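You operate a simulated robot arm through the tools that you are given. There is no shell and no other tool. Be economical: measure what you need, move in short steps, check, and stop when the job is done.

Carry out the task below with a simulated robot arm. There is one attempt and no reset: what you move stays moved.

TASK
Fetch the map tube and stand it on top of the short notched plank. Then put the round brush on top of the black iron block. Then fetch the glass jar from the dresser top and set it on top of the grey parcel.

It is judged by the outcome, as a careful person would: the job done as asked, and still so three seconds after it is handed in. It fails if anything else is knocked over, pushed out of place, dropped, spilled or broken.

THE ROBOT
A 6-joint arm with a two-finger parallel gripper, fixed in place. Base frame: the origin is at the foot of the arm, x ahead of it, y to its left, z up; the work surface is at about z = 0.86. Lengths are in m, angles in degrees, forces in N, time in s.
With the tool pointing down near the work surface it reaches from about 0.24 to 0.64 m from the base axis. Its first joint turns from -66.0 to 66.0 degrees. Payload 2.7 kg.
Tool frame: the origin (TCP) lies between the finger pads and is the grasp point; the fingertips stand 0.023 m ahead of it; z points along the fingers, y is the line along which they close. The gripper opens to 0.094 m. The fingers are 0.038 m wide and 0.01 m thick; the gripper's body (0.054 by 0.096 m) begins 0.039 m behind the TCP.
Orientation is that of the tool frame in the base frame, as [roll, pitch, yaw] about the fixed x, y, z axes, in that order (R = Rz(yaw) Ry(pitch) Rx(roll)). With the fingers straight down and closing along the base's y, the tool's x points along the base's -x, its y along +y and its z along -z.

THE INTERFACE
- The arm moves only by the tool drive_tool. Its argument "commands" is a list that holds one entry, the list of rows, each a list of 7 numbers: the shift along the tool's x, y, z in m, then the turn, a rotation vector about the tool's x, y, z in degrees, then the finger opening in m, from 0 to 0.094. In form: [[[dx, dy, dz, ax, ay, az, fingers], ...]]. A call has 1 to 12 rows; each row is the pose to reach, as a shift and turn from the pose commanded when the call began, along the tool's axes at that moment. A row lasts 0.2 s, in which the tool goes at most 0.05 m and 8.6 degrees; a call with a longer step from one row to the next is refused whole, and so is a gripper value outside its range. A pose out of reach is approached as far as the arm can. The call stops where the force on the tool passes 40 N (or 10 N more than at its start, if that is more) or the arm is blocked; 0.2 s more then pass. The fingers move at their own pace (about 0.045 m/s each) and stop on an object; they squeeze with about 33 N. The grip force told is the motor's: it shows also when the fingers shut on nothing. Time passes only in rows, and 0.2 s behind the last, so rows that repeat a pose let the fingers close. It gives the time, the measured TCP pose, the force on the tool (base axes), the opening and the grip force at its end, in the units of the frame above (readings bear some noise).
- Cameras (640 x 400 px; columns grow to the right, rows downward): "scene" is fixed at [0.0747, -0.443, 1.3877]; the picture's right is [0.58, -0.81, 0.00], its down [-0.57, -0.40, -0.72] and it looks along [0.58, 0.42, -0.70] (base axes); focal length 256 px, centre (320, 200). "wrist" rides on the gripper at [-0.039, 0, -0.044] in the tool frame; the picture's right is [0.00, -1.00, 0.00], its down [0.97, 0.00, -0.24] and it looks along [0.24, 0.00, 0.97] (tool axes); focal length 218 px, centre (320, 200).
- get_image(camera): a new picture of that camera. No time passes.
- point_at(camera, pixels): for up to 12 pixels [column, row] of the newest picture of that camera ("zoom" is the newest enlarged one), the place [x, y, z] in the base frame of the surface seen there, good to about 0.002 m, but the place of the scene camera against the robot may be out by one fixed shift of up to 0.025 m in any direction. No time passes.
- zoom(camera, box): a new picture of the part [left, top, right, bottom] of that camera's present view, enlarged. No time passes.
- job_done(): hands the job in; it is judged then, once.

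Work in short steps. Measure before you move; look again where a grasp or a placing could have gone wrong, and mend it. You have 80 turns and 46 pictures in all, the two below and enlarged ones among them. Open the gripper and draw the arm clear of the work before you hand the job in, unless the task says otherwise; then end with one line.

The tools are called after "Request:" as name(argument=value, ...) on one line, values as JSON. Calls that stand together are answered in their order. drive_tool: Moves the arm, as the interface text tells. Its arguments: {"type":"object","properties":{"commands":{"type":"array"}},"required":["commands"]} The other tools are called the same way: get_image (camera) takes a picture; point_at (camera, pixels) gives the place of the surface under pixels of a picture; zoom (camera, box) takes an enlarged picture of a part of a camera's view; job_done () hands the job in.

At the start:

```text
time: 0.0
tool_pos: [0.3217, -0.1557, 1.1967]
ee_rot: [-179.9, 0.0, -180.0]
force: [0.5, -0.6, 0.2]
width: 0.0941
grip_force: 0.0
```

scene: 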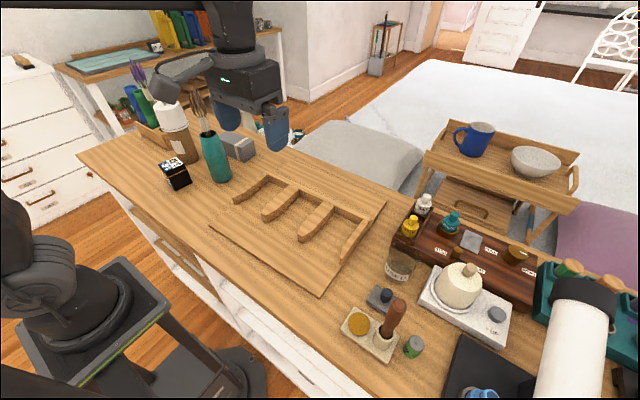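
wrist: 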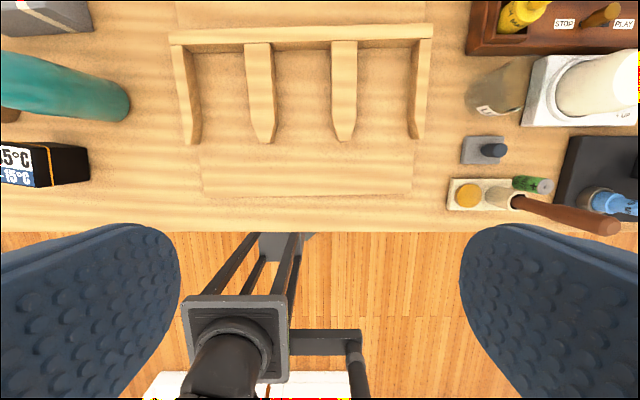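

I'll look closer at both ends of the dresser to identify the objects.

Request:
zoom(camera="scene", box=[100, 50, 300, 200])

Request:
zoom(camera="scene", box=[320, 180, 640, 400])

```text
2.67 times, centred on (200, 125) of scene
```

zoom: 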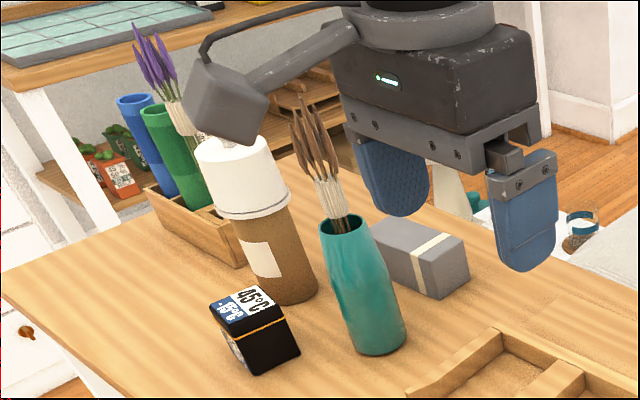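

```text
1.82 times, centred on (480, 290) of scene
```

zoom: 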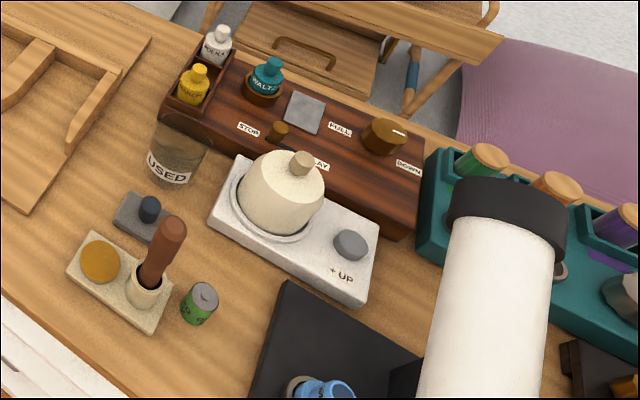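

Request:
point_at(camera="scene", pixels=[[580, 285], [570, 360], [600, 300], [175, 110], [180, 140], [174, 175], [240, 146], [215, 165], [398, 268], [460, 290], [410, 345], [470, 375]])

Request:
zoom(camera="scene", box=[440, 240, 640, 400])

```text
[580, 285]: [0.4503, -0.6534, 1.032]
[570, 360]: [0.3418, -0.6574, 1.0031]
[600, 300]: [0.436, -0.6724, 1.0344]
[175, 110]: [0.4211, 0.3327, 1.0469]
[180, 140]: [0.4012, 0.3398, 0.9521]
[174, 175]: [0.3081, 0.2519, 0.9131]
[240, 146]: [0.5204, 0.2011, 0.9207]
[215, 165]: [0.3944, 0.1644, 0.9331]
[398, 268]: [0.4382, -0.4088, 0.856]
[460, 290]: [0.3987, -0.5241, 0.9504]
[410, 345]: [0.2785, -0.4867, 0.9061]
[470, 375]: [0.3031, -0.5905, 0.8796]
```

```text
2.50 times, centred on (540, 320) of scene
```

zoom: 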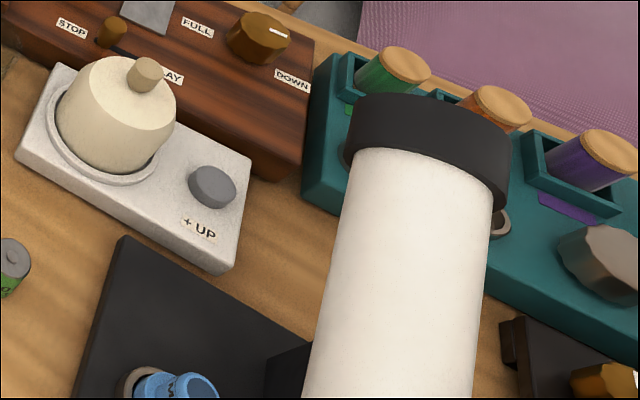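

The far ends are unclear; I'll move the wrist camera toward -y to look at the right-hand end.

Request:
drive_tool(commands=[[[0, -0.045, -0.02, 0, 0, 0, 0.094], [0, -0.09, -0.04, 0, 0, 0, 0.094], [0, -0.135, -0.06, 0, 0, 0, 0.094], [0, -0.18, -0.08, 0, 0, 0, 0.094], [0, -0.225, -0.1, 0, 0, 0, 0.094], [0, -0.26, -0.1, 0, 0, 0, 0.094]]])

Request:
get_image(camera="wrist")

Request:
get_image(camera="scene")

```text
time: 1.4
tool_pos: [0.3046, -0.3976, 1.2743]
ee_rot: [179.9, 0.0, 180.0]
force: [0.6, 0.3, -0.1]
width: 0.0938
grip_force: 0.0
out of reach, approached as far as the arm can: row 5, 6
```

```text
40 pictures are left
```

wrist: 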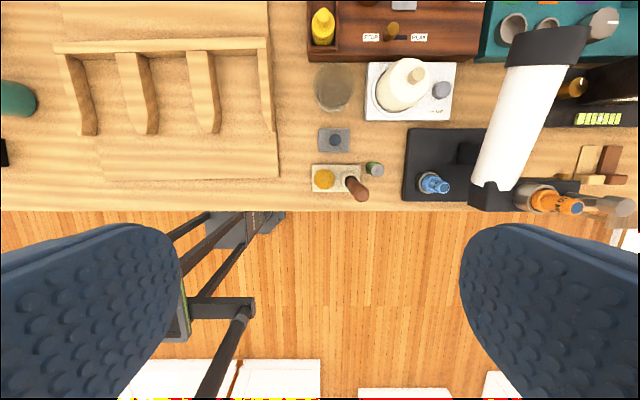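

```text
39 pictures are left
```

scene: 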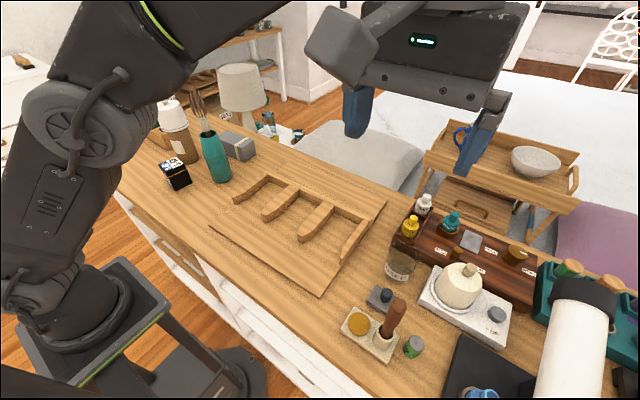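

Request:
zoom(camera="wrist", box=[400, 0, 640, 230])

Request:
zoom(camera="wrist", box=[290, 40, 470, 220])

```text
1.74 times, centred on (520, 115) of wrist
```

zoom: 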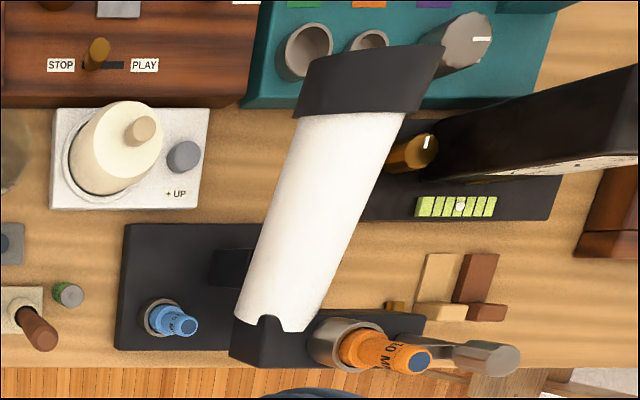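

```text
2.22 times, centred on (380, 130) of wrist
```

zoom: 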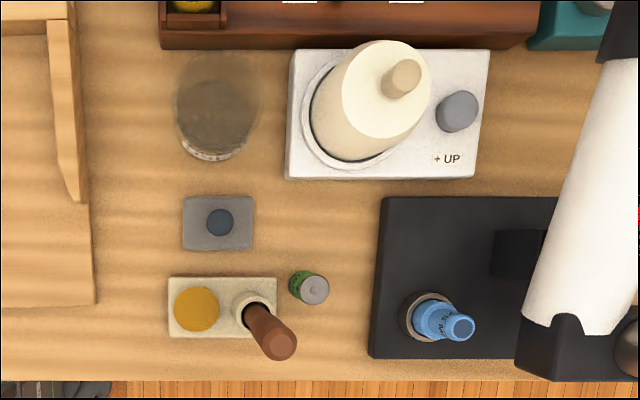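

Request:
drive_tool(commands=[[[0, 0.05, 0.03, 0, 0, 0, 0.094], [0, 0.1, 0.03, 0, 0, 0, 0.094], [0, 0.15, 0.03, 0, 0, 0, 0.094], [0, 0.2, 0.03, 0, 0, 0, 0.094], [0, 0.25, 0.03, 0, 0, 0, 0.094], [0, 0.3, 0.03, 0, 0, 0, 0.094], [0, 0.35, 0.03, 0, 0, 0, 0.094], [0, 0.4, 0.03, 0, 0, 0, 0.094], [0, 0.45, 0.03, 0, 0, 0, 0.094], [0, 0.5, 0.03, 0, 0, 0, 0.094], [0, 0.55, 0.03, 0, 0, 0, 0.094], [0, 0.6, 0.03, 0, 0, 0, 0.094]]])

Request:
get_image(camera="wrist")

```text
refused: row 1 steps farther than a row can; nothing moved
```

```text
36 pictures are left
```

wrist: 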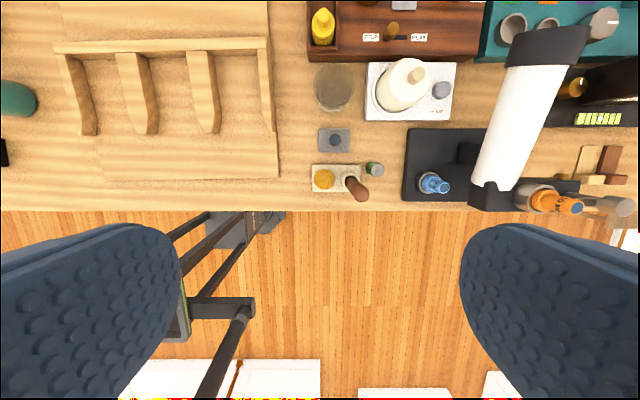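

The first step was too long; repeating with smaller steps.

Request:
drive_tool(commands=[[[0, 0.045, 0.02, 0, 0, 0, 0.094], [0, 0.09, 0.03, 0, 0, 0, 0.094], [0, 0.135, 0.05, 0, 0, 0, 0.094], [0, 0.18, 0.05, 0, 0, 0, 0.094], [0, 0.225, 0.05, 0, 0, 0, 0.094], [0, 0.27, 0.05, 0, 0, 0, 0.094], [0, 0.315, 0.05, 0, 0, 0, 0.094], [0, 0.36, 0.05, 0, 0, 0, 0.094], [0, 0.405, 0.05, 0, 0, 0, 0.094], [0, 0.45, 0.05, 0, 0, 0, 0.094], [0, 0.495, 0.05, 0, 0, 0, 0.094], [0, 0.54, 0.05, 0, 0, 0, 0.094]]])

Request:
get_image(camera="wrist")

```text
time: 4.0
tool_pos: [0.308, 0.1446, 1.2242]
ee_rot: [-180.0, 0.1, 180.0]
force: [0.2, 0.3, -0.8]
width: 0.0939
grip_force: 0.1
```

```text
35 pictures are left
```

wrist: 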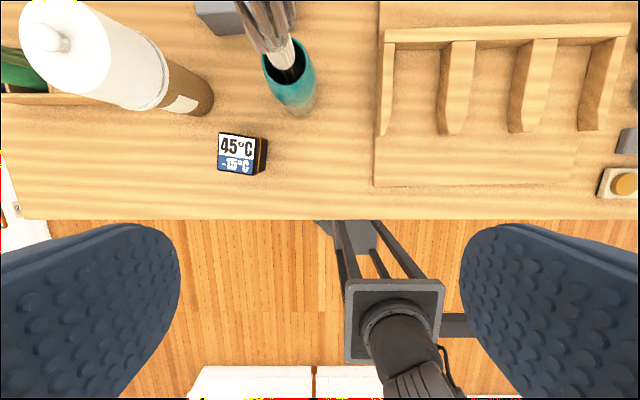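

Request:
drive_tool(commands=[[[0, 0, 0, 0, -8, 0, 0.094], [0, 0, 0, 0, -16, 0, 0.094], [0, 0.02, 0, 0, -24, 0, 0.094], [0, 0.04, 0, 0, -32, 0, 0.094], [0, 0.06, 0, 0, -36, 0, 0.094]]])

Request:
get_image(camera="wrist")

```text
time: 5.2
tool_pos: [0.307, 0.2028, 1.2248]
ee_rot: [-180.0, 36.0, -179.9]
force: [-0.2, 0.4, 0.4]
width: 0.0939
grip_force: 0.2
```

```text
34 pictures are left
```

wrist: 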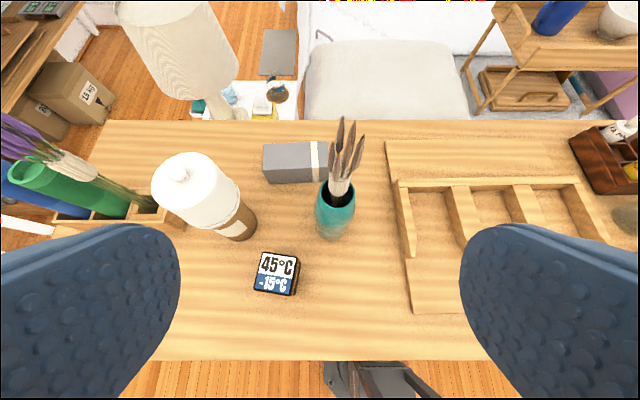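

Request:
zoom(camera="wrist", box=[0, 110, 200, 250])

Request:
zoom(camera="scene", box=[330, 230, 530, 380])

Request:
zoom(camera="scene", box=[440, 320, 640, 400])

```text
2.86 times, centred on (100, 180) of wrist
```

zoom: 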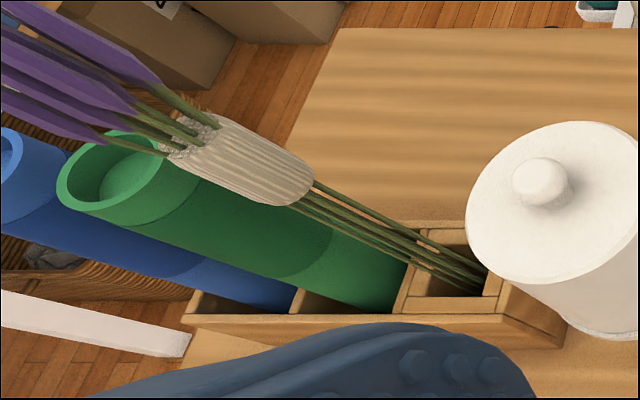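

```text
2.67 times, centred on (430, 305) of scene
```

zoom: 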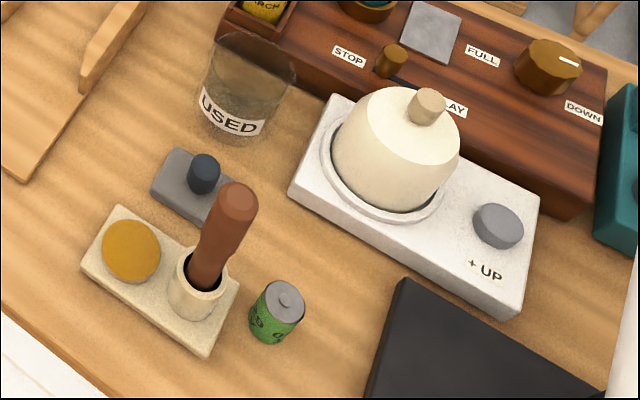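

```text
3.20 times, centred on (540, 360) of scene
```

zoom: 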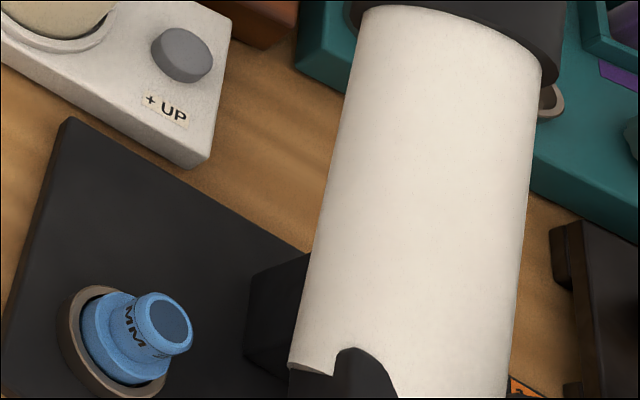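

Request:
drive_tool(commands=[[[0, -0.045, 0, 0, 8, 0, 0.094], [0, -0.09, 0, 0, 16, 0, 0.094], [0, -0.135, 0, 0, 20, 0, 0.094], [0, -0.18, 0, 0, 20, 0, 0.094], [0, -0.225, 0, 0, 20, 0, 0.094], [0, -0.27, 0, 0, 20, 0, 0.094], [0, -0.31, 0, 0, 20, 0, 0.094]]])

Request:
get_image(camera="wrist")

Request:
zoom(camera="scene", box=[200, 150, 400, 300])

Request:
point_at(camera="zoom", pixels=[[200, 90], [150, 190], [300, 280], [230, 190], [320, 230], [390, 370], [600, 130], [560, 130], [40, 220], [330, 380], [90, 150], [450, 270]])

```text
time: 6.8
tool_pos: [0.3061, -0.1063, 1.2225]
ee_rot: [-180.0, 15.9, -179.8]
force: [0.0, -0.3, -0.5]
width: 0.0939
grip_force: 0.2
```

```text
30 pictures are left
```

wrist: 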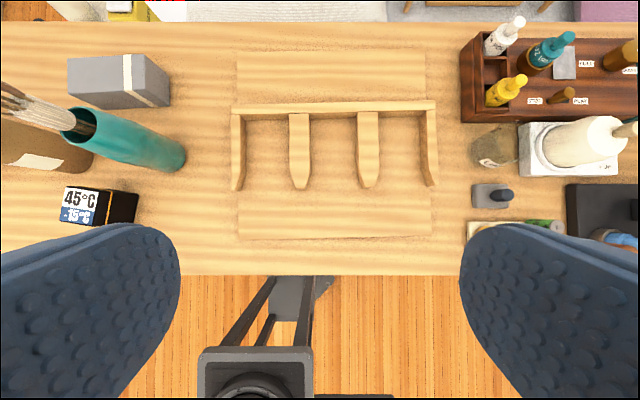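

```text
2.67 times, centred on (300, 225) of scene
```

zoom: 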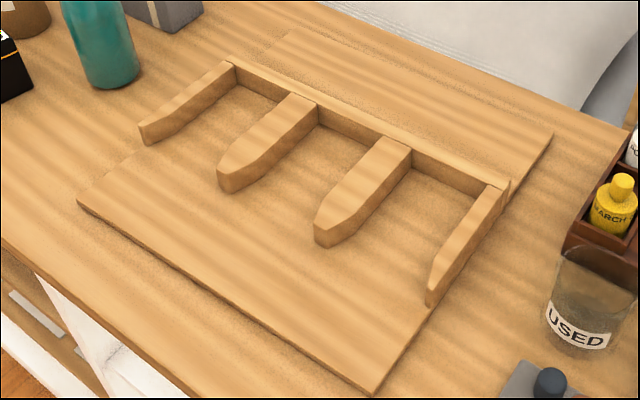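

```text
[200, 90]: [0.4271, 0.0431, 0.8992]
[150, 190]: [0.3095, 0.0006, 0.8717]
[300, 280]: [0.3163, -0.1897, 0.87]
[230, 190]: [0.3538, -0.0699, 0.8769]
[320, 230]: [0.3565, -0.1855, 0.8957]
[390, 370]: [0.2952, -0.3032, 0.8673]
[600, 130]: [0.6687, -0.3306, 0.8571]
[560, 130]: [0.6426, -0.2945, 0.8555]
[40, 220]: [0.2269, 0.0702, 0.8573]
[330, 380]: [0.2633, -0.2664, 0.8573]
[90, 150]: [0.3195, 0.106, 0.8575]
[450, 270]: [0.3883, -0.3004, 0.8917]
```

Request:
drive_tool(commands=[[[0, -0.04, 0.01, 8, 0, 0, 0.094], [0, -0.08, 0.02, 16, 0, 0, 0.094], [0, -0.12, 0.03, 24, 0, 0, 0.094], [0, -0.16, 0.04, 32, 0, 0, 0.094], [0, -0.2, 0.05, 40, 0, 0, 0.094], [0, -0.24, 0.05, 44, 0, 0, 0.094]]])

Request:
get_image(camera="wrist")

```text
time: 8.2
tool_pos: [0.3208, -0.3464, 1.176]
ee_rot: [-135.8, 16.2, 180.0]
force: [-0.1, -0.6, -0.1]
width: 0.0939
grip_force: 0.0
```

```text
28 pictures are left
```

wrist: 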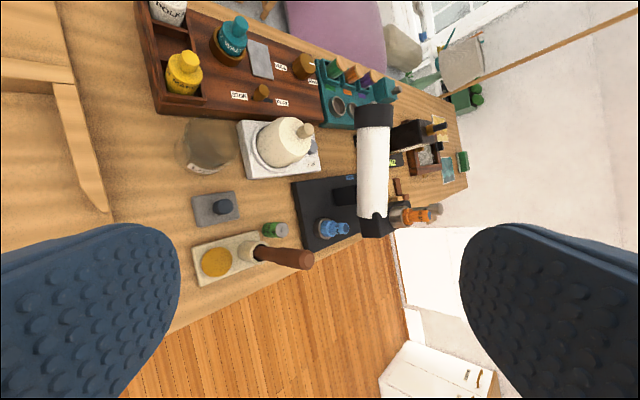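

Request:
get_image(camera="scene")

Request:
zoom(camera="scene", box=[60, 180, 300, 400])

Request:
zoom(camera="wrist", box=[180, 60, 480, 290])

```text
27 pictures are left
```

scene: 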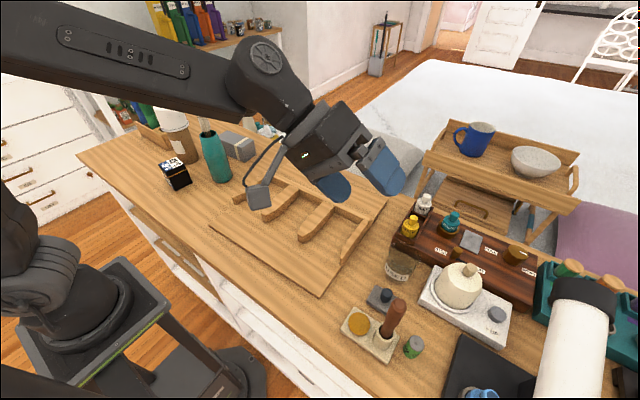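

```text
1.82 times, centred on (180, 290) of scene
```

zoom: 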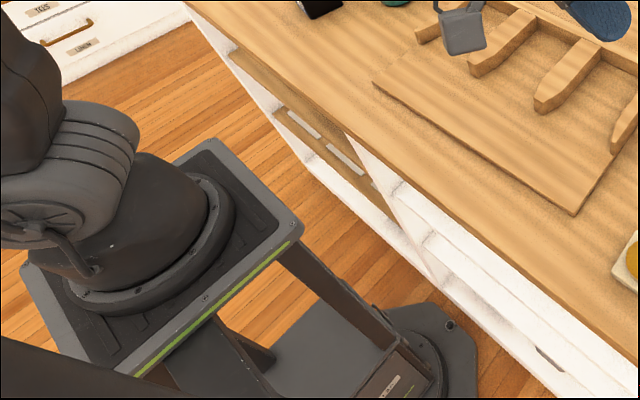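

```text
1.74 times, centred on (330, 175) of wrist
```

zoom: 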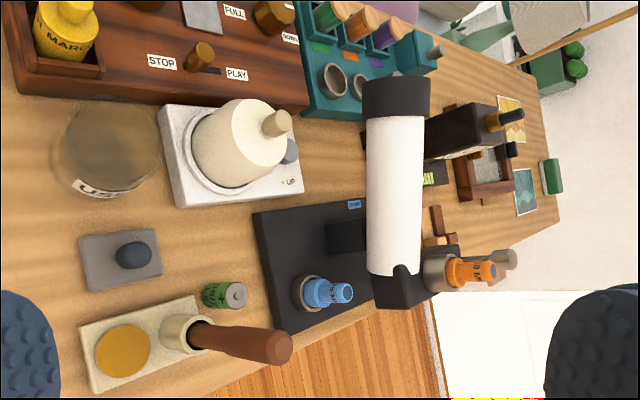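

The right end holds nothing plank-like in reach. I'll go back to the left and look there closely with the camera tilted toward +y.

Request:
drive_tool(commands=[[[0, 0.0, -0.02, -8, 0, 0, 0.094], [0, 0.0, -0.04, -16, 0, 0, 0.094], [0, 0.0, -0.04, -24, 0, 0, 0.094], [0, 0.0, -0.04, -32, 0, 0, 0.094], [0, 0, -0.04, -40, 0, 0, 0.094], [0, 0, -0.04, -44, 0, 0, 0.094]]])

Request:
drive_tool(commands=[[[0, 0.047, 0, 0, 0, 0, 0.094], [0, 0.094, 0, 0, 0, 0, 0.094], [0, 0.141, 0, 0, 0, 0, 0.094], [0, 0.188, 0, 0, 0, 0, 0.094], [0, 0.235, 0, 0, 0, 0, 0.094], [0, 0.282, 0, -5, 0, 0, 0.094], [0, 0.329, 0, -10, 0, 0, 0.094], [0, 0.376, 0, -15, 0, 0, 0.094], [0, 0.423, 0, -20, 0, 0, 0.094], [0, 0.47, 0, -25, 0, 0, 0.094], [0, 0.5, 0, -30, 0, 0, 0.094]]])

Request:
get_image(camera="wrist")

```text
time: 9.6
tool_pos: [0.3119, -0.3191, 1.2038]
ee_rot: [179.8, 16.1, -179.9]
force: [-0.4, 0.6, -0.3]
width: 0.094
grip_force: 0.0
```

```text
time: 12.0
tool_pos: [0.3121, 0.1804, 1.2043]
ee_rot: [149.9, 16.1, 180.0]
force: [-0.3, 0.6, -1.0]
width: 0.0942
grip_force: 0.0
```

```text
24 pictures are left
```

wrist: 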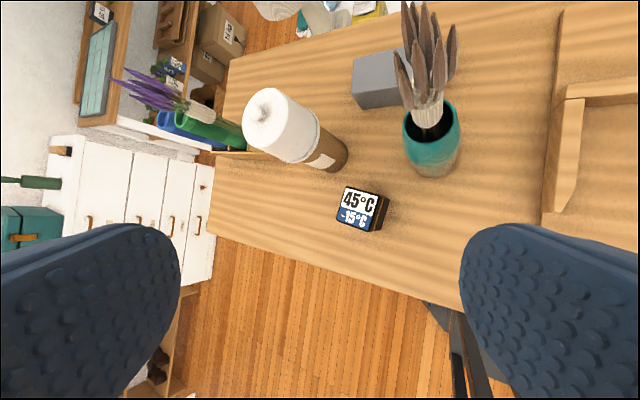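

Request:
point_at(camera="wrist", pixels=[[200, 122], [165, 115], [262, 120], [320, 160], [338, 165], [248, 148], [360, 200], [340, 190], [432, 140], [430, 60], [375, 80], [383, 235]])

Request:
zoom(camera="wrist", box=[220, 60, 480, 240])

Request:
zoom(camera="scene", box=[150, 140, 220, 200])

```text
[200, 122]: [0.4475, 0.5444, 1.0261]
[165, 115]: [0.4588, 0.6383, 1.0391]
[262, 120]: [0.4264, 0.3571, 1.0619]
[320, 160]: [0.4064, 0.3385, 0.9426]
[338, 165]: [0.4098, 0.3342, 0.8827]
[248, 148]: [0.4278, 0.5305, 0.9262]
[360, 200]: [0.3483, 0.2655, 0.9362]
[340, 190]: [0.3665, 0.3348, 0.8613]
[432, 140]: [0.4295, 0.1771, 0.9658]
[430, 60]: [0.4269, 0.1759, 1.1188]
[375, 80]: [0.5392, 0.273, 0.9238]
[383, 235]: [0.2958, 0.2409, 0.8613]
```

```text
2.22 times, centred on (350, 150) of wrist
```

zoom: 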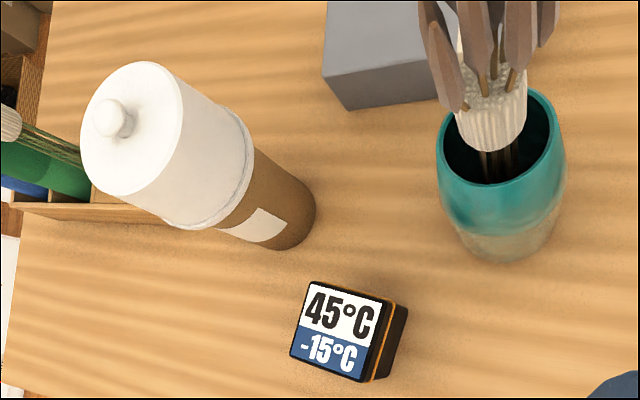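

```text
6.67 times, centred on (185, 170) of scene
```

zoom: 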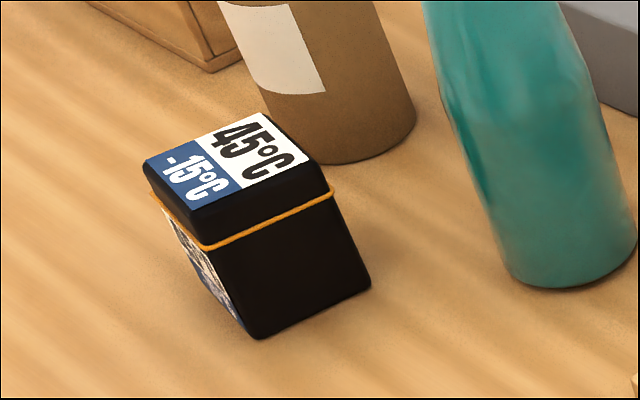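

Request:
drive_tool(commands=[[[0, -0.03, 0, 7, 0, 0, 0.094], [0, -0.06, 0, 14, 0, 0, 0.094], [0, -0.09, 0, 21, 0, 0, 0.094], [0, -0.12, 0, 28, 0, 0, 0.094], [0, -0.15, 0, 30, 0, 0, 0.094]]])

Request:
drive_tool(commands=[[[0, -0.047, 0, 0, 3, 0, 0.094], [0, -0.094, 0, 0, 6, 0, 0.094], [0, -0.141, 0, 0, 9, 0, 0.094], [0, -0.188, 0, 0, 12, 0, 0.094], [0, -0.235, 0, 0, 16, 0, 0.094], [0, -0.282, 0, 0, 16, 0, 0.094], [0, -0.329, 0.02, 0, 16, 0, 0.094], [0, -0.35, 0.06, 0, 16, 0, 0.094], [0, -0.37, 0.1, 0, 16, 0, 0.094]]])

Request:
get_image(camera="wrist")

```text
time: 13.2
tool_pos: [0.3323, 0.0498, 1.1317]
ee_rot: [-179.9, 16.2, -180.0]
force: [-0.1, 0.4, -0.7]
width: 0.094
grip_force: 0.0
```

```text
refused: row 7 steps farther than a row can; nothing moved
```

```text
21 pictures are left
```

wrist: 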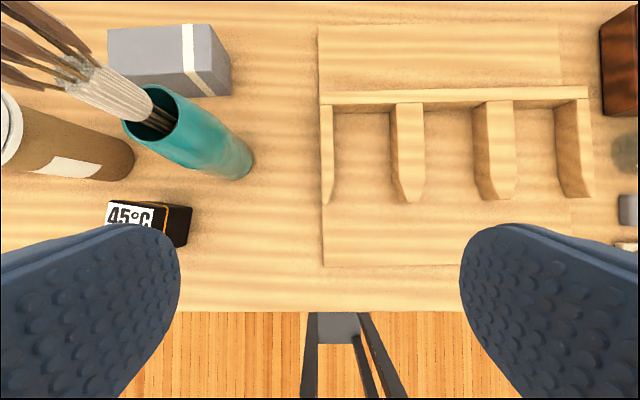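

Request:
drive_tool(commands=[[[0, -0.045, 0, 0, 3, 0, 0.094], [0, -0.09, 0, 0, 6, 0, 0.094], [0, -0.135, 0, 0, 9, 0, 0.094], [0, -0.18, 0, 0, 12, 0, 0.094], [0, -0.225, 0, 0, 16, 0, 0.094], [0, -0.27, 0, 0, 16, 0, 0.094], [0, -0.315, 0.0, 0, 16, 0, 0.094], [0.02, -0.355, 0.0, 0, 16, 0, 0.094], [0.04, -0.39, 0.0, 0, 16, 0, 0.094], [0.06, -0.42, 0.02, 0, 16, 0, 0.094], [0.06, -0.44, 0.05, 0, 16, 0, 0.094]]])

Request:
get_image(camera="wrist")

```text
time: 15.6
tool_pos: [0.2876, -0.3902, 1.0661]
ee_rot: [179.9, 0.2, -179.9]
force: [0.2, -0.2, 0.1]
width: 0.0941
grip_force: 0.0
```

```text
20 pictures are left
```

wrist: 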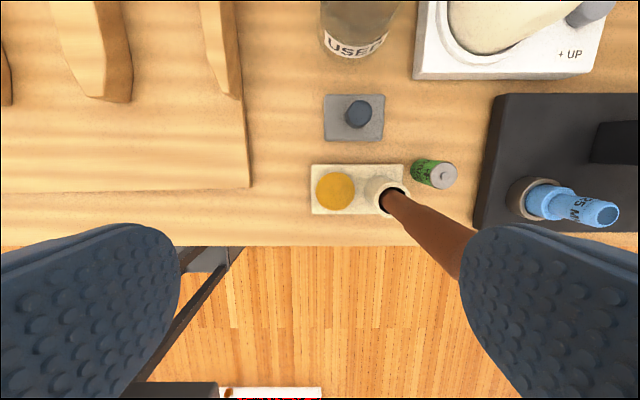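

Request:
point_at(camera="wrist", pixels=[[440, 250], [400, 205], [372, 190], [335, 190], [355, 115], [333, 130], [318, 175], [432, 173], [355, 42], [510, 150], [330, 235], [230, 160]])

Request:
zoom(camera="wrist", box=[300, 0, 480, 260])

```text
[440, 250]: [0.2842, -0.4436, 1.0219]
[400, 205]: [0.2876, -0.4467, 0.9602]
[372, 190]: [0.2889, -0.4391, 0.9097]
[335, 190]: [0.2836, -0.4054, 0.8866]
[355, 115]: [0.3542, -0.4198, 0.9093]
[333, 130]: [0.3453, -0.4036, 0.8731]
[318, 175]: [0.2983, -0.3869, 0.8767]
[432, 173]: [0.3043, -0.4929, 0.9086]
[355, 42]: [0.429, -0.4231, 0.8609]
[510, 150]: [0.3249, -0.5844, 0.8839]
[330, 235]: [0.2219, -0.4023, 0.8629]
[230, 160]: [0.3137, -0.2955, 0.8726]
```

```text
1.54 times, centred on (390, 130) of wrist
```

zoom: 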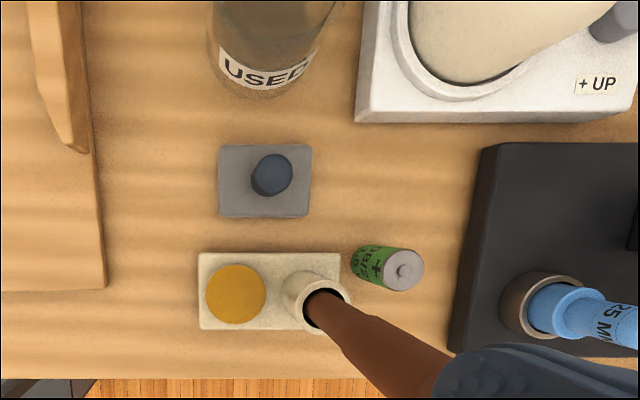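

The brown-handled stick in the cup at (0.286,-0.447) looks like the brush; the kraft tube with white cap at (0.41,0.34) is the map tube. I go to the left to measure the tube precisely.

Request:
drive_tool(commands=[[[0, 0.01, -0.045, 0, 0, 0, 0.094], [0, 0.03, -0.08, 0, 0, 0, 0.094], [0, 0.07, -0.1, 0, 0, 0, 0.094], [0, 0.115, -0.1, 0, 0, 0, 0.094], [0, 0.16, -0.1, 0, 0, 0, 0.094], [0, 0.205, -0.1, 0, 0, 0, 0.094], [0, 0.25, -0.1, 0, 0, 0, 0.094], [0, 0.295, -0.1, 0, 0, 0, 0.094], [0, 0.34, -0.1, 0, 0, 0, 0.094], [0, 0.385, -0.1, 0, 0, 0, 0.094], [0, 0.43, -0.1, 0, 0, 0, 0.094], [0, 0.475, -0.1, 0, 0, 0, 0.094]]])

Request:
drive_tool(commands=[[[0, 0.045, 0, 0, -8, 0, 0.094], [0, 0.09, 0, 0, -16, 0, 0.094], [0, 0.135, 0, 0, -24, 0, 0.094], [0, 0.17, 0, 0, -30, 0, 0.094], [0, 0.2, 0, 0, -30, 0, 0.094]]])

Request:
get_image(camera="wrist")

```text
time: 18.2
tool_pos: [0.2905, 0.0871, 1.1681]
ee_rot: [180.0, 0.0, 179.9]
force: [0.0, 0.5, 1.4]
width: 0.0941
grip_force: 0.0
```

```text
time: 19.4
tool_pos: [0.291, 0.2855, 1.1666]
ee_rot: [-180.0, 30.1, -179.9]
force: [0.0, 0.1, 0.2]
width: 0.094
grip_force: 0.1
```

```text
18 pictures are left
```

wrist: 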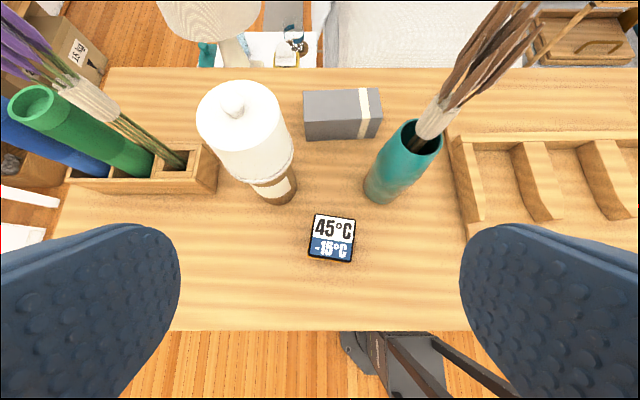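

Request:
point_at(camera="wrist", pixels=[[200, 120], [274, 115], [238, 100], [238, 150], [237, 85], [222, 160], [291, 155], [256, 192], [296, 183], [275, 202], [260, 180], [285, 180]])

Request:
point_at(camera="wrist", pixels=[[315, 222], [353, 226], [332, 240], [345, 257], [320, 108], [345, 103], [375, 100], [310, 95], [345, 138], [210, 185], [392, 150], [415, 128]])

Request:
zoom(camera="wrist", box=[180, 60, 400, 270])

```text
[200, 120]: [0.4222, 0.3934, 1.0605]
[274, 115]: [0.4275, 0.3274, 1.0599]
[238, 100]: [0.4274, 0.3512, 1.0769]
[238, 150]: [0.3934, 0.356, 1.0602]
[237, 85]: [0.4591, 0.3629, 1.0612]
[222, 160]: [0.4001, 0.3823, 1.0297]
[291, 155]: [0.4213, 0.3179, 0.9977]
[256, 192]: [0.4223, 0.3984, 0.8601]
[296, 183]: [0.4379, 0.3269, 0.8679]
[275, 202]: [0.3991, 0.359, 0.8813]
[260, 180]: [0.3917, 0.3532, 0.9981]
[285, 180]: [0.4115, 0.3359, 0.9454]
```

```text
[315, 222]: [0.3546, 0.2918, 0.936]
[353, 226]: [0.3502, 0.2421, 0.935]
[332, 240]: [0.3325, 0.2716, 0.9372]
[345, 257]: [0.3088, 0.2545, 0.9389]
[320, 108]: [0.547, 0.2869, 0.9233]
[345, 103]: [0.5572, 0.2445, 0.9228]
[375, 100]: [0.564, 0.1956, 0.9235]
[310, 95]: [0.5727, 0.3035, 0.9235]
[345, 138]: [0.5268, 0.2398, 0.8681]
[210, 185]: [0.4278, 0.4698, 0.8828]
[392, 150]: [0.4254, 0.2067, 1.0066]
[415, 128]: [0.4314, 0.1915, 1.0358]
```

```text
1.90 times, centred on (290, 165) of wrist
```

zoom: 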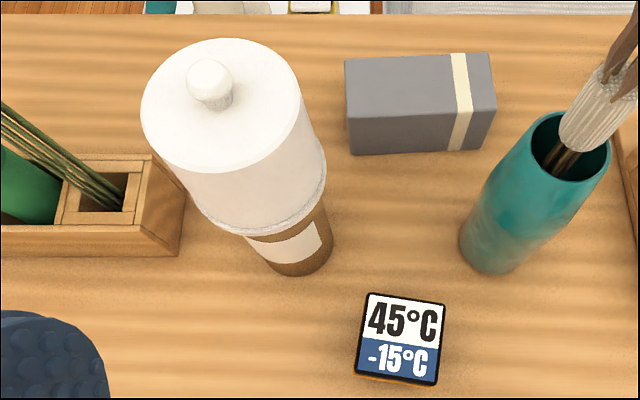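

Cap: centre about (0.427,0.358), top 1.06, knob to about 1.08, diameter about 0.07. I'll straighten the tool and go above it.

Request:
drive_tool(commands=[[[0, 0, 0, 0, 8, 0, 0.094], [0, 0, 0, 0, 16, 0, 0.094], [0, 0, 0, 0, 24, 0, 0.094], [0, 0, 0, 0, 30, 0, 0.094]]])

Request:
drive_tool(commands=[[[-0.035, 0.02, 0, 0, 0, 0, 0.094], [-0.07, 0.04, 0, 0, 0, 0, 0.094], [-0.105, 0.06, 0, 0, 0, 0, 0.094], [-0.135, 0.072, 0, 0, 0, 0, 0.094], [-0.135, 0.072, 0, 0, 0, 0, 0.094]]])

Request:
get_image(camera="wrist")

```text
time: 20.4
tool_pos: [0.2898, 0.2859, 1.1664]
ee_rot: [-180.0, -0.1, -180.0]
force: [0.5, 0.8, 0.2]
width: 0.094
grip_force: 0.1
```

```text
time: 21.6
tool_pos: [0.4278, 0.3568, 1.1639]
ee_rot: [-179.9, 0.0, -180.0]
force: [-1.1, -0.1, 0.7]
width: 0.0941
grip_force: 0.1
```

```text
16 pictures are left
```

wrist: 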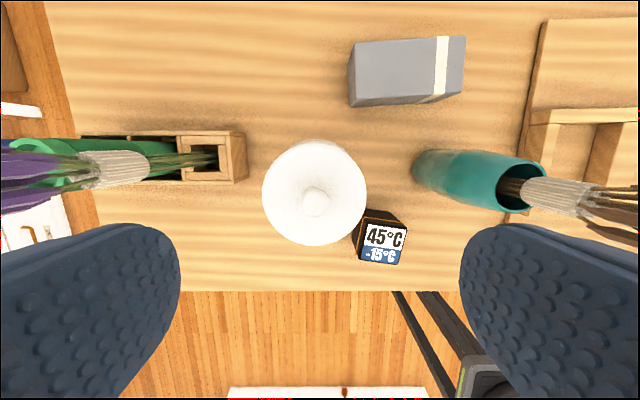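

Request:
point_at(camera="wrist", pixels=[[268, 193], [361, 193], [314, 155], [314, 240], [314, 202], [355, 220], [420, 160], [240, 158], [550, 200]])

```text
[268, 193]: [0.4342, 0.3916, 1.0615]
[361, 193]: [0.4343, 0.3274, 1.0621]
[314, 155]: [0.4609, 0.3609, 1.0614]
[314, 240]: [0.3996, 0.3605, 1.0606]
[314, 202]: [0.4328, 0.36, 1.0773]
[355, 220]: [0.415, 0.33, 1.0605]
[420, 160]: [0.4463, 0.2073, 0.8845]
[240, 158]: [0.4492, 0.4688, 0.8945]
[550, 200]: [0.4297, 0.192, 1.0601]
```

Cap centre is (0.430,0.360). I descend to z≈1.052 and close.

Request:
drive_tool(commands=[[[-0.002, 0.003, 0.03, 0, 0, 0, 0.094], [-0.002, 0.003, 0.06, 0, 0, 0, 0.094], [-0.002, 0.003, 0.085, 0, 0, 0, 0.094], [-0.002, 0.003, 0.1, 0, 0, 0, 0.094], [-0.002, 0.003, 0.111, 0, 0, 0, 0.094], [-0.002, 0.003, 0.111, 0, 0, 0, 0.06], [-0.002, 0.003, 0.111, 0, 0, 0, 0.06], [-0.002, 0.003, 0.111, 0, 0, 0, 0.06], [-0.002, 0.003, 0.111, 0, 0, 0, 0.06]]])

```text
time: 23.6
tool_pos: [0.426, 0.3627, 1.0562]
ee_rot: [-180.0, 0.0, -179.9]
force: [0.0, 0.2, -0.3]
width: 0.0747
grip_force: 33.4
```

Gripped at 0.075. Lift a little and look whether the whole tube comes.

Request:
drive_tool(commands=[[[0, 0, -0.01, 0, 0, 0, 0.05], [0, 0, -0.025, 0, 0, 0, 0.05], [0, 0, -0.04, 0, 0, 0, 0.05]]])

Request:
zoom(camera="scene", box=[100, 50, 300, 200])

```text
time: 24.4
tool_pos: [0.4237, 0.361, 1.0966]
ee_rot: [179.9, 0.0, 179.9]
force: [-0.1, -0.1, -0.2]
width: 0.0499
grip_force: 0.1
```

```text
2.67 times, centred on (200, 125) of scene
```

zoom: 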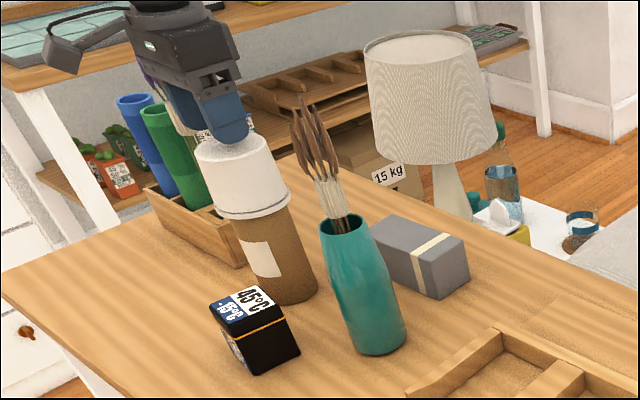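

The fingers slipped off the tapered cap; the tube still stands. I check its position; then plan a side grip on the brown body under the cap.

Request:
drive_tool(commands=[[[0, 0, -0.03, 0, 0, 0, 0.094], [0, 0, -0.07, 0, 0, 0, 0.094]]])

Request:
get_image(camera="wrist")

Request:
point_at(camera="wrist", pixels=[[270, 195], [355, 195], [314, 160], [314, 235], [314, 200], [300, 200]])

```text
time: 25.0
tool_pos: [0.4257, 0.3607, 1.1653]
ee_rot: [-179.9, 0.0, 179.9]
force: [-0.5, 0.9, 0.6]
width: 0.094
grip_force: 0.2
```

```text
14 pictures are left
```

wrist: 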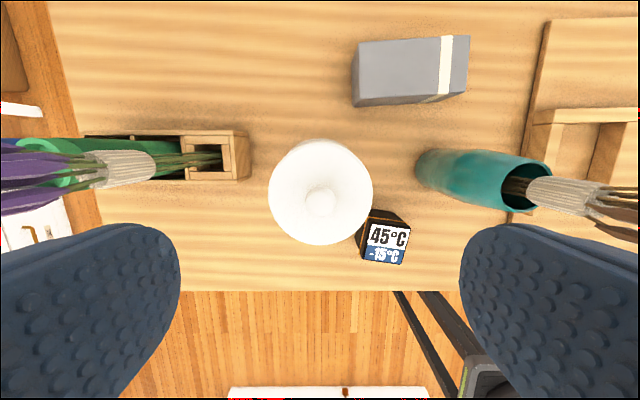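

```text
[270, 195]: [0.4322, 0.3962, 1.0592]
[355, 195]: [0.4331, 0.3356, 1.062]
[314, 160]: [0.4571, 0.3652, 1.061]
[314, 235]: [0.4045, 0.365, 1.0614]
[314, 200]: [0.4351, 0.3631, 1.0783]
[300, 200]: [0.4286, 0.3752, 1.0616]
```

Request:
drive_tool(commands=[[[0.004, 0, -0.02, 0, -8, 0, 0.094], [0.008, 0, -0.02, 0, -16, 0, 0.094], [0.008, 0, -0.02, 0, -24, 0, 0.094], [0.008, 0, -0.02, 0, -32, 0, 0.094], [0.008, 0, -0.02, 0, -40, 0, 0.094], [0.008, 0, -0.02, 0, -48, 0, 0.094], [0.008, 0, -0.02, 0, -56, 0, 0.094], [0.008, 0, -0.02, 0, -64, 0, 0.094], [0.008, 0, -0.02, 0, -72, 0, 0.094], [0.008, 0, -0.02, 0, -80, 0, 0.094], [0.008, 0, -0.02, 0, -88, 0, 0.094], [0.008, 0, -0.02, 0, -90, 0, 0.094]]])

Request:
get_image(camera="scene")

```text
time: 27.6
tool_pos: [0.4176, 0.3604, 1.1844]
ee_rot: [13.1, 89.8, 13.2]
force: [-0.2, -0.6, -0.3]
width: 0.0942
grip_force: 0.1
```

```text
13 pictures are left
```

scene: 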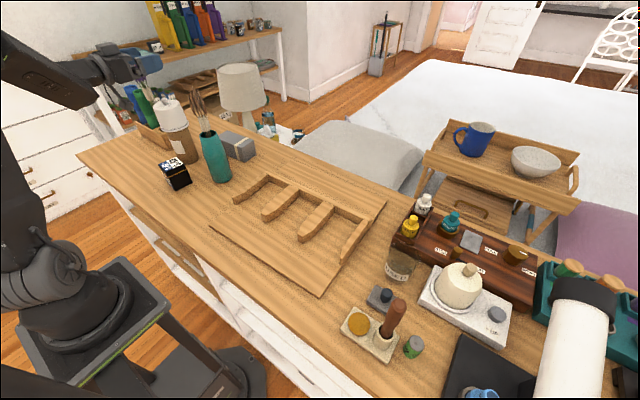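

Tool is horizontal, straddling the tube axis. Descend along tool x to z≈0.95.

Request:
drive_tool(commands=[[[0.03, 0, -0.002, 0, 0, 0, 0.094], [0.06, 0, -0.002, 0, 0, 0, 0.094], [0.09, 0, -0.002, 0, 0, 0, 0.094], [0.12, 0, -0.002, 0, 0, 0, 0.094], [0.15, 0, -0.002, 0, 0, 0, 0.094], [0.18, 0, -0.002, 0, 0, 0, 0.094], [0.21, 0, -0.002, 0, 0, 0, 0.094], [0.234, 0, -0.002, 0, 0, 0, 0.094]]])

Request:
zoom(camera="scene", box=[100, 50, 300, 200])

```text
time: 29.3
tool_pos: [0.4168, 0.3596, 0.9782]
ee_rot: [8.0, 89.3, 8.0]
force: [-0.7, 0.2, 5.3]
width: 0.094
grip_force: 0.1
stopped in row 8: the force on the tool passed its limit (the readings are from after the stop); the commanded pose is now the measured one
```

```text
2.67 times, centred on (200, 125) of scene
```

zoom: 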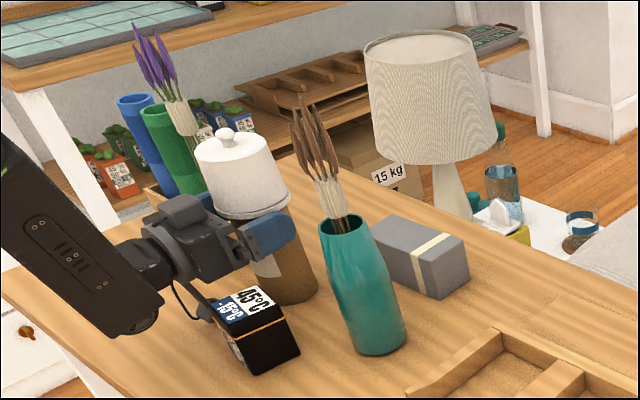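

Stopped by light contact at z≈0.978, just beneath the cap's lip – good enough to grip the body. Close here.

Request:
drive_tool(commands=[[[-0.003, 0, 0.003, 0, 0, 0, 0.08], [-0.003, 0, 0.003, 0, 0, 0, 0.05], [-0.003, 0, 0.003, 0, 0, 0, 0.04], [-0.003, 0, 0.003, 0, 0, 0, 0.03], [-0.003, 0, 0.003, 0, 0, 0, 0.03], [-0.003, 0, 0.003, 0, 0, 0, 0.03]]])

Request:
drive_tool(commands=[[[-0.01, 0, 0, 0, 0, 0, 0.03], [-0.02, 0, 0, 0, 0, 0, 0.03], [-0.035, 0, 0, 0, 0, 0, 0.03], [-0.05, 0, 0, 0, 0, 0, 0.03]]])

Request:
zoom(camera="scene", box=[100, 50, 300, 200])

```text
time: 30.7
tool_pos: [0.4201, 0.3587, 0.9798]
ee_rot: [1.1, 89.4, 1.2]
force: [-0.6, -0.5, 0.2]
width: 0.083
grip_force: 33.0
```

```text
time: 31.7
tool_pos: [0.4187, 0.3577, 1.0279]
ee_rot: [-3.7, 89.4, -3.7]
force: [0.6, -0.1, 0.2]
width: 0.0828
grip_force: 32.7
```

```text
2.67 times, centred on (200, 125) of scene
```

zoom: 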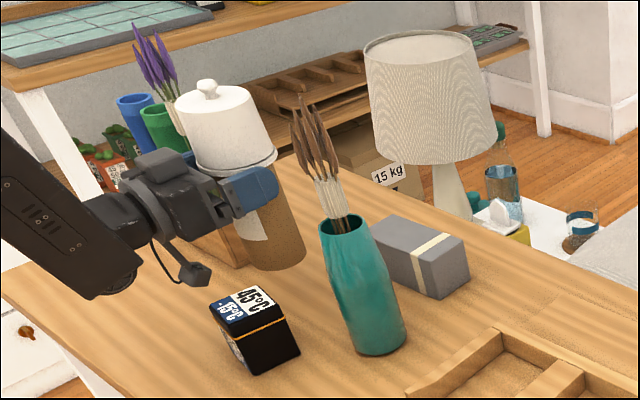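

Tube lifted upright and cube undisturbed. I check the plant tips' height before carrying over, and lift.

Request:
point_at(camera="zoom", pixels=[[303, 105], [315, 102], [330, 120], [280, 265], [225, 300], [208, 85], [420, 262]])

Request:
drive_tool(commands=[[[-0.04, 0, 0, 0, 0, 0, 0.03], [-0.08, 0, 0, 0, 0, 0, 0.03], [-0.12, 0, 0, 0, 0, 0, 0.03], [-0.16, 0, 0, 0, 0, 0, 0.03], [-0.2, 0, 0, 0, 0, 0, 0.03], [-0.24, 0, 0, 0, 0, 0, 0.03], [-0.27, 0, 0, 0, 0, 0, 0.03]]])

```text
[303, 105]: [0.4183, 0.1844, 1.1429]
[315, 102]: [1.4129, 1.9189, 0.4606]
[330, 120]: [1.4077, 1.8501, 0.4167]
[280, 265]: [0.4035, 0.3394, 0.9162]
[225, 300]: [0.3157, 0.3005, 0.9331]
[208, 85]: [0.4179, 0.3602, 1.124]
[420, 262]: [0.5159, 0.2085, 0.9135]
```

```text
time: 33.3
tool_pos: [0.4138, 0.3582, 1.3001]
ee_rot: [-3.9, 89.5, -4.0]
force: [-1.4, -0.3, -1.1]
width: 0.083
grip_force: 32.9
```

Request:
point_at(camera="scene", pixels=[[337, 191], [345, 195], [330, 186], [360, 198], [300, 172], [384, 202], [290, 165], [330, 180], [320, 192], [270, 240], [250, 227], [300, 215]])

Request:
drive_tool(commands=[[[0, -0.045, 0, 0, 0, 0, 0.03], [0, -0.09, 0, 0, 0, 0, 0.03], [0, -0.135, 0, 0, 0, 0, 0.03], [0, -0.18, 0, 0, 0, 0, 0.03], [0, -0.225, 0, 0, 0, 0, 0.03], [0, -0.27, 0, 0, 0, 0, 0.03], [0, -0.315, 0, 0, 0, 0, 0.03], [0, -0.36, 0, 0, 0, 0, 0.03], [0, -0.405, 0, 0, 0, 0, 0.03], [0, -0.45, 0, 0, 0, 0, 0.03], [0, -0.47, 0.03, 0, 0, 0, 0.03]]])

Request:
get_image(camera="scene")

```text
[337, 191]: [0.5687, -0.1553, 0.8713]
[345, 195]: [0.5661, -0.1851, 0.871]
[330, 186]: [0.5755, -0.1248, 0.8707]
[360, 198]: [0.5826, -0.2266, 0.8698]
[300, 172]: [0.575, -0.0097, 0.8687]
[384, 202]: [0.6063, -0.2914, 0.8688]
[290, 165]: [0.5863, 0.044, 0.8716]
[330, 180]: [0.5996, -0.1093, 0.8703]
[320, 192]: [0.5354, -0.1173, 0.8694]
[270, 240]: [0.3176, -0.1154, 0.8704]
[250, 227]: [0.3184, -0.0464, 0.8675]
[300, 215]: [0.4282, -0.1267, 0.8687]
```

```text
time: 35.7
tool_pos: [0.4162, 0.0692, 1.298]
ee_rot: [1.2, 89.5, 0.9]
force: [-0.1, -0.1, -0.2]
width: 0.083
grip_force: 33.0
out of reach, approached as far as the arm can: row 7, 8, 9, 10, 11
```

```text
10 pictures are left
```

scene: 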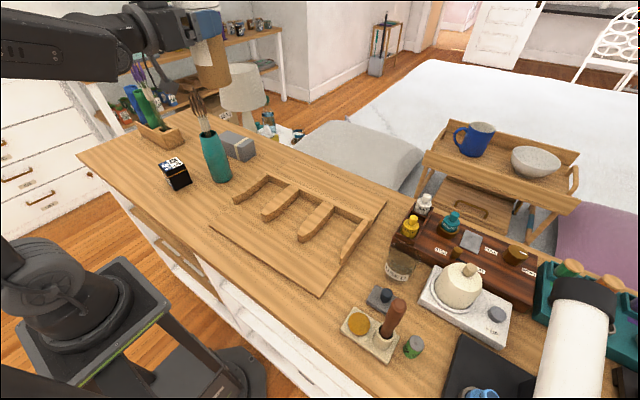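

Reach fails too close in. The board's back strip spans x≈0.54–0.63 (wrist frame, z≈0.871), so I extend outward, then sideways to y≈-0.12.

Request:
drive_tool(commands=[[[0, 0, 0.04, 0, 0, 0, 0.03], [0, 0, 0.08, 0, 0, 0, 0.03], [0, 0, 0.12, 0, 0, 0, 0.03], [0, -0.03, 0.15, 0, 0, 0, 0.03], [0, -0.075, 0.16, 0, 0, 0, 0.03], [0.02, -0.115, 0.16, 0, 0, 0, 0.03], [0.06, -0.14, 0.16, 0, 0, 0, 0.03], [0.08, -0.18, 0.16, 0, 0, 0, 0.03], [0.1, -0.189, 0.16, 0, 0, 0, 0.03], [0.13, -0.189, 0.16, 0, 0, 0, 0.03]]])

```text
time: 37.9
tool_pos: [0.5688, 0.0689, 1.2976]
ee_rot: [5.3, 89.8, 3.7]
force: [-0.2, 0.8, -0.5]
width: 0.083
grip_force: 33.3
out of reach, approached as far as the arm can: row 1, 2, 3, 4, 5, 6, 7, 8, 9, 10
```

A wrist limit seems to bind; I try lowering only.

Request:
drive_tool(commands=[[[0.03, 0, 0, 0, 0, 0, 0.03], [0.06, 0, 0, 0, 0, 0, 0.03], [0.09, 0, 0, 0, 0, 0, 0.03], [0.12, 0, 0, 0, 0, 0, 0.03]]])

```text
time: 38.9
tool_pos: [0.569, 0.1045, 1.1751]
ee_rot: [8.1, 89.7, 6.7]
force: [-0.4, -0.4, -0.9]
width: 0.083
grip_force: 32.9
out of reach, approached as far as the arm can: row 1, 2, 3, 4
```

The wrist sits near a singular alignment; keeping the tool pointing to the right of radial (as at pickup) should free it. I turn the heading clockwise about the vertical.

Request:
drive_tool(commands=[[[0, 0, 0, 8, 0, 0, 0.03], [0, 0, 0, 16, 0, 0, 0.03], [0, 0, 0, 24, 0, 0, 0.03], [0, 0, 0, 32, 0, 0, 0.03], [0, 0, 0, 40, 0, 0, 0.03], [0, 0, 0, 40, 0, 0, 0.03]]])

```text
time: 40.3
tool_pos: [0.5709, 0.1031, 1.1739]
ee_rot: [38.9, 89.4, -1.2]
force: [-0.7, 1.0, -1.2]
width: 0.083
grip_force: 33.4
```

Request:
drive_tool(commands=[[[0, -0.029, 0.0264, 0, 0, 0, 0.03], [0, -0.058, 0.0528, 0, 0, 0, 0.03], [0, -0.087, 0.0792, 0, 0, 0, 0.03], [0, -0.116, 0.1056, 0, 0, 0, 0.03], [0, -0.145, 0.132, 0, 0, 0, 0.03], [0.04, -0.145, 0.132, 0, 0, 0, 0.03], [0.08, -0.145, 0.132, 0, 0, 0, 0.03], [0.12, -0.145, 0.132, 0, 0, 0, 0.03]]])

Request:
get_image(camera="scene")

```text
time: 42.1
tool_pos: [0.58, -0.0927, 1.0547]
ee_rot: [42.7, 89.5, 2.7]
force: [-0.1, 0.1, -1.3]
width: 0.0829
grip_force: 32.8
```

```text
9 pictures are left
```

scene: 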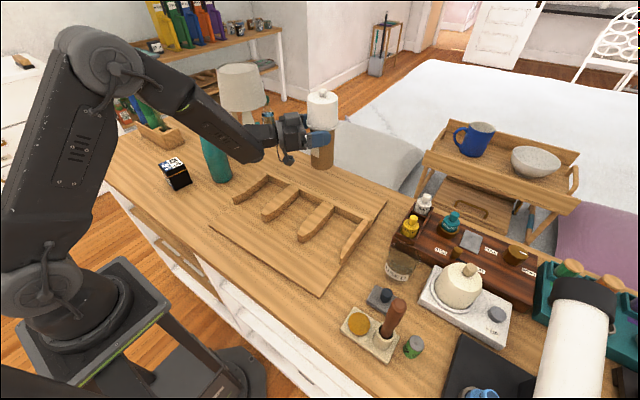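

Request:
point_at(camera="scene", pixels=[[312, 160], [321, 164], [331, 160], [321, 155], [310, 120], [322, 125], [334, 120], [322, 96]])

```text
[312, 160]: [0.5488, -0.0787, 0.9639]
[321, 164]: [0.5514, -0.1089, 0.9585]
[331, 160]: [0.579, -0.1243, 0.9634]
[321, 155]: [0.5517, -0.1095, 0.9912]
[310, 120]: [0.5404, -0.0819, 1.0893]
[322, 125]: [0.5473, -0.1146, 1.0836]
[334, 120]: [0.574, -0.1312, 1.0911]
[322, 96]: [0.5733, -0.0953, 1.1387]
```

Tube axis lies over the centre of the back strip. Lower until it touches.

Request:
drive_tool(commands=[[[0.03, 0, 0, 0, 0, 0, 0.03], [0.05, 0, 0, 0, 0, 0, 0.03], [0.058, 0, 0, 0, 0, 0, 0.03], [0.061, 0, 0, 0, 0, 0, 0.03], [0.063, 0, 0, 0, 0, 0, 0.03], [0.065, 0, 0, 0, 0, 0, 0.03]]])

```text
time: 43.5
tool_pos: [0.5801, -0.0924, 0.9896]
ee_rot: [41.9, 89.2, 2.0]
force: [16.4, 0.9, 8.6]
width: 0.0828
grip_force: 32.8
```

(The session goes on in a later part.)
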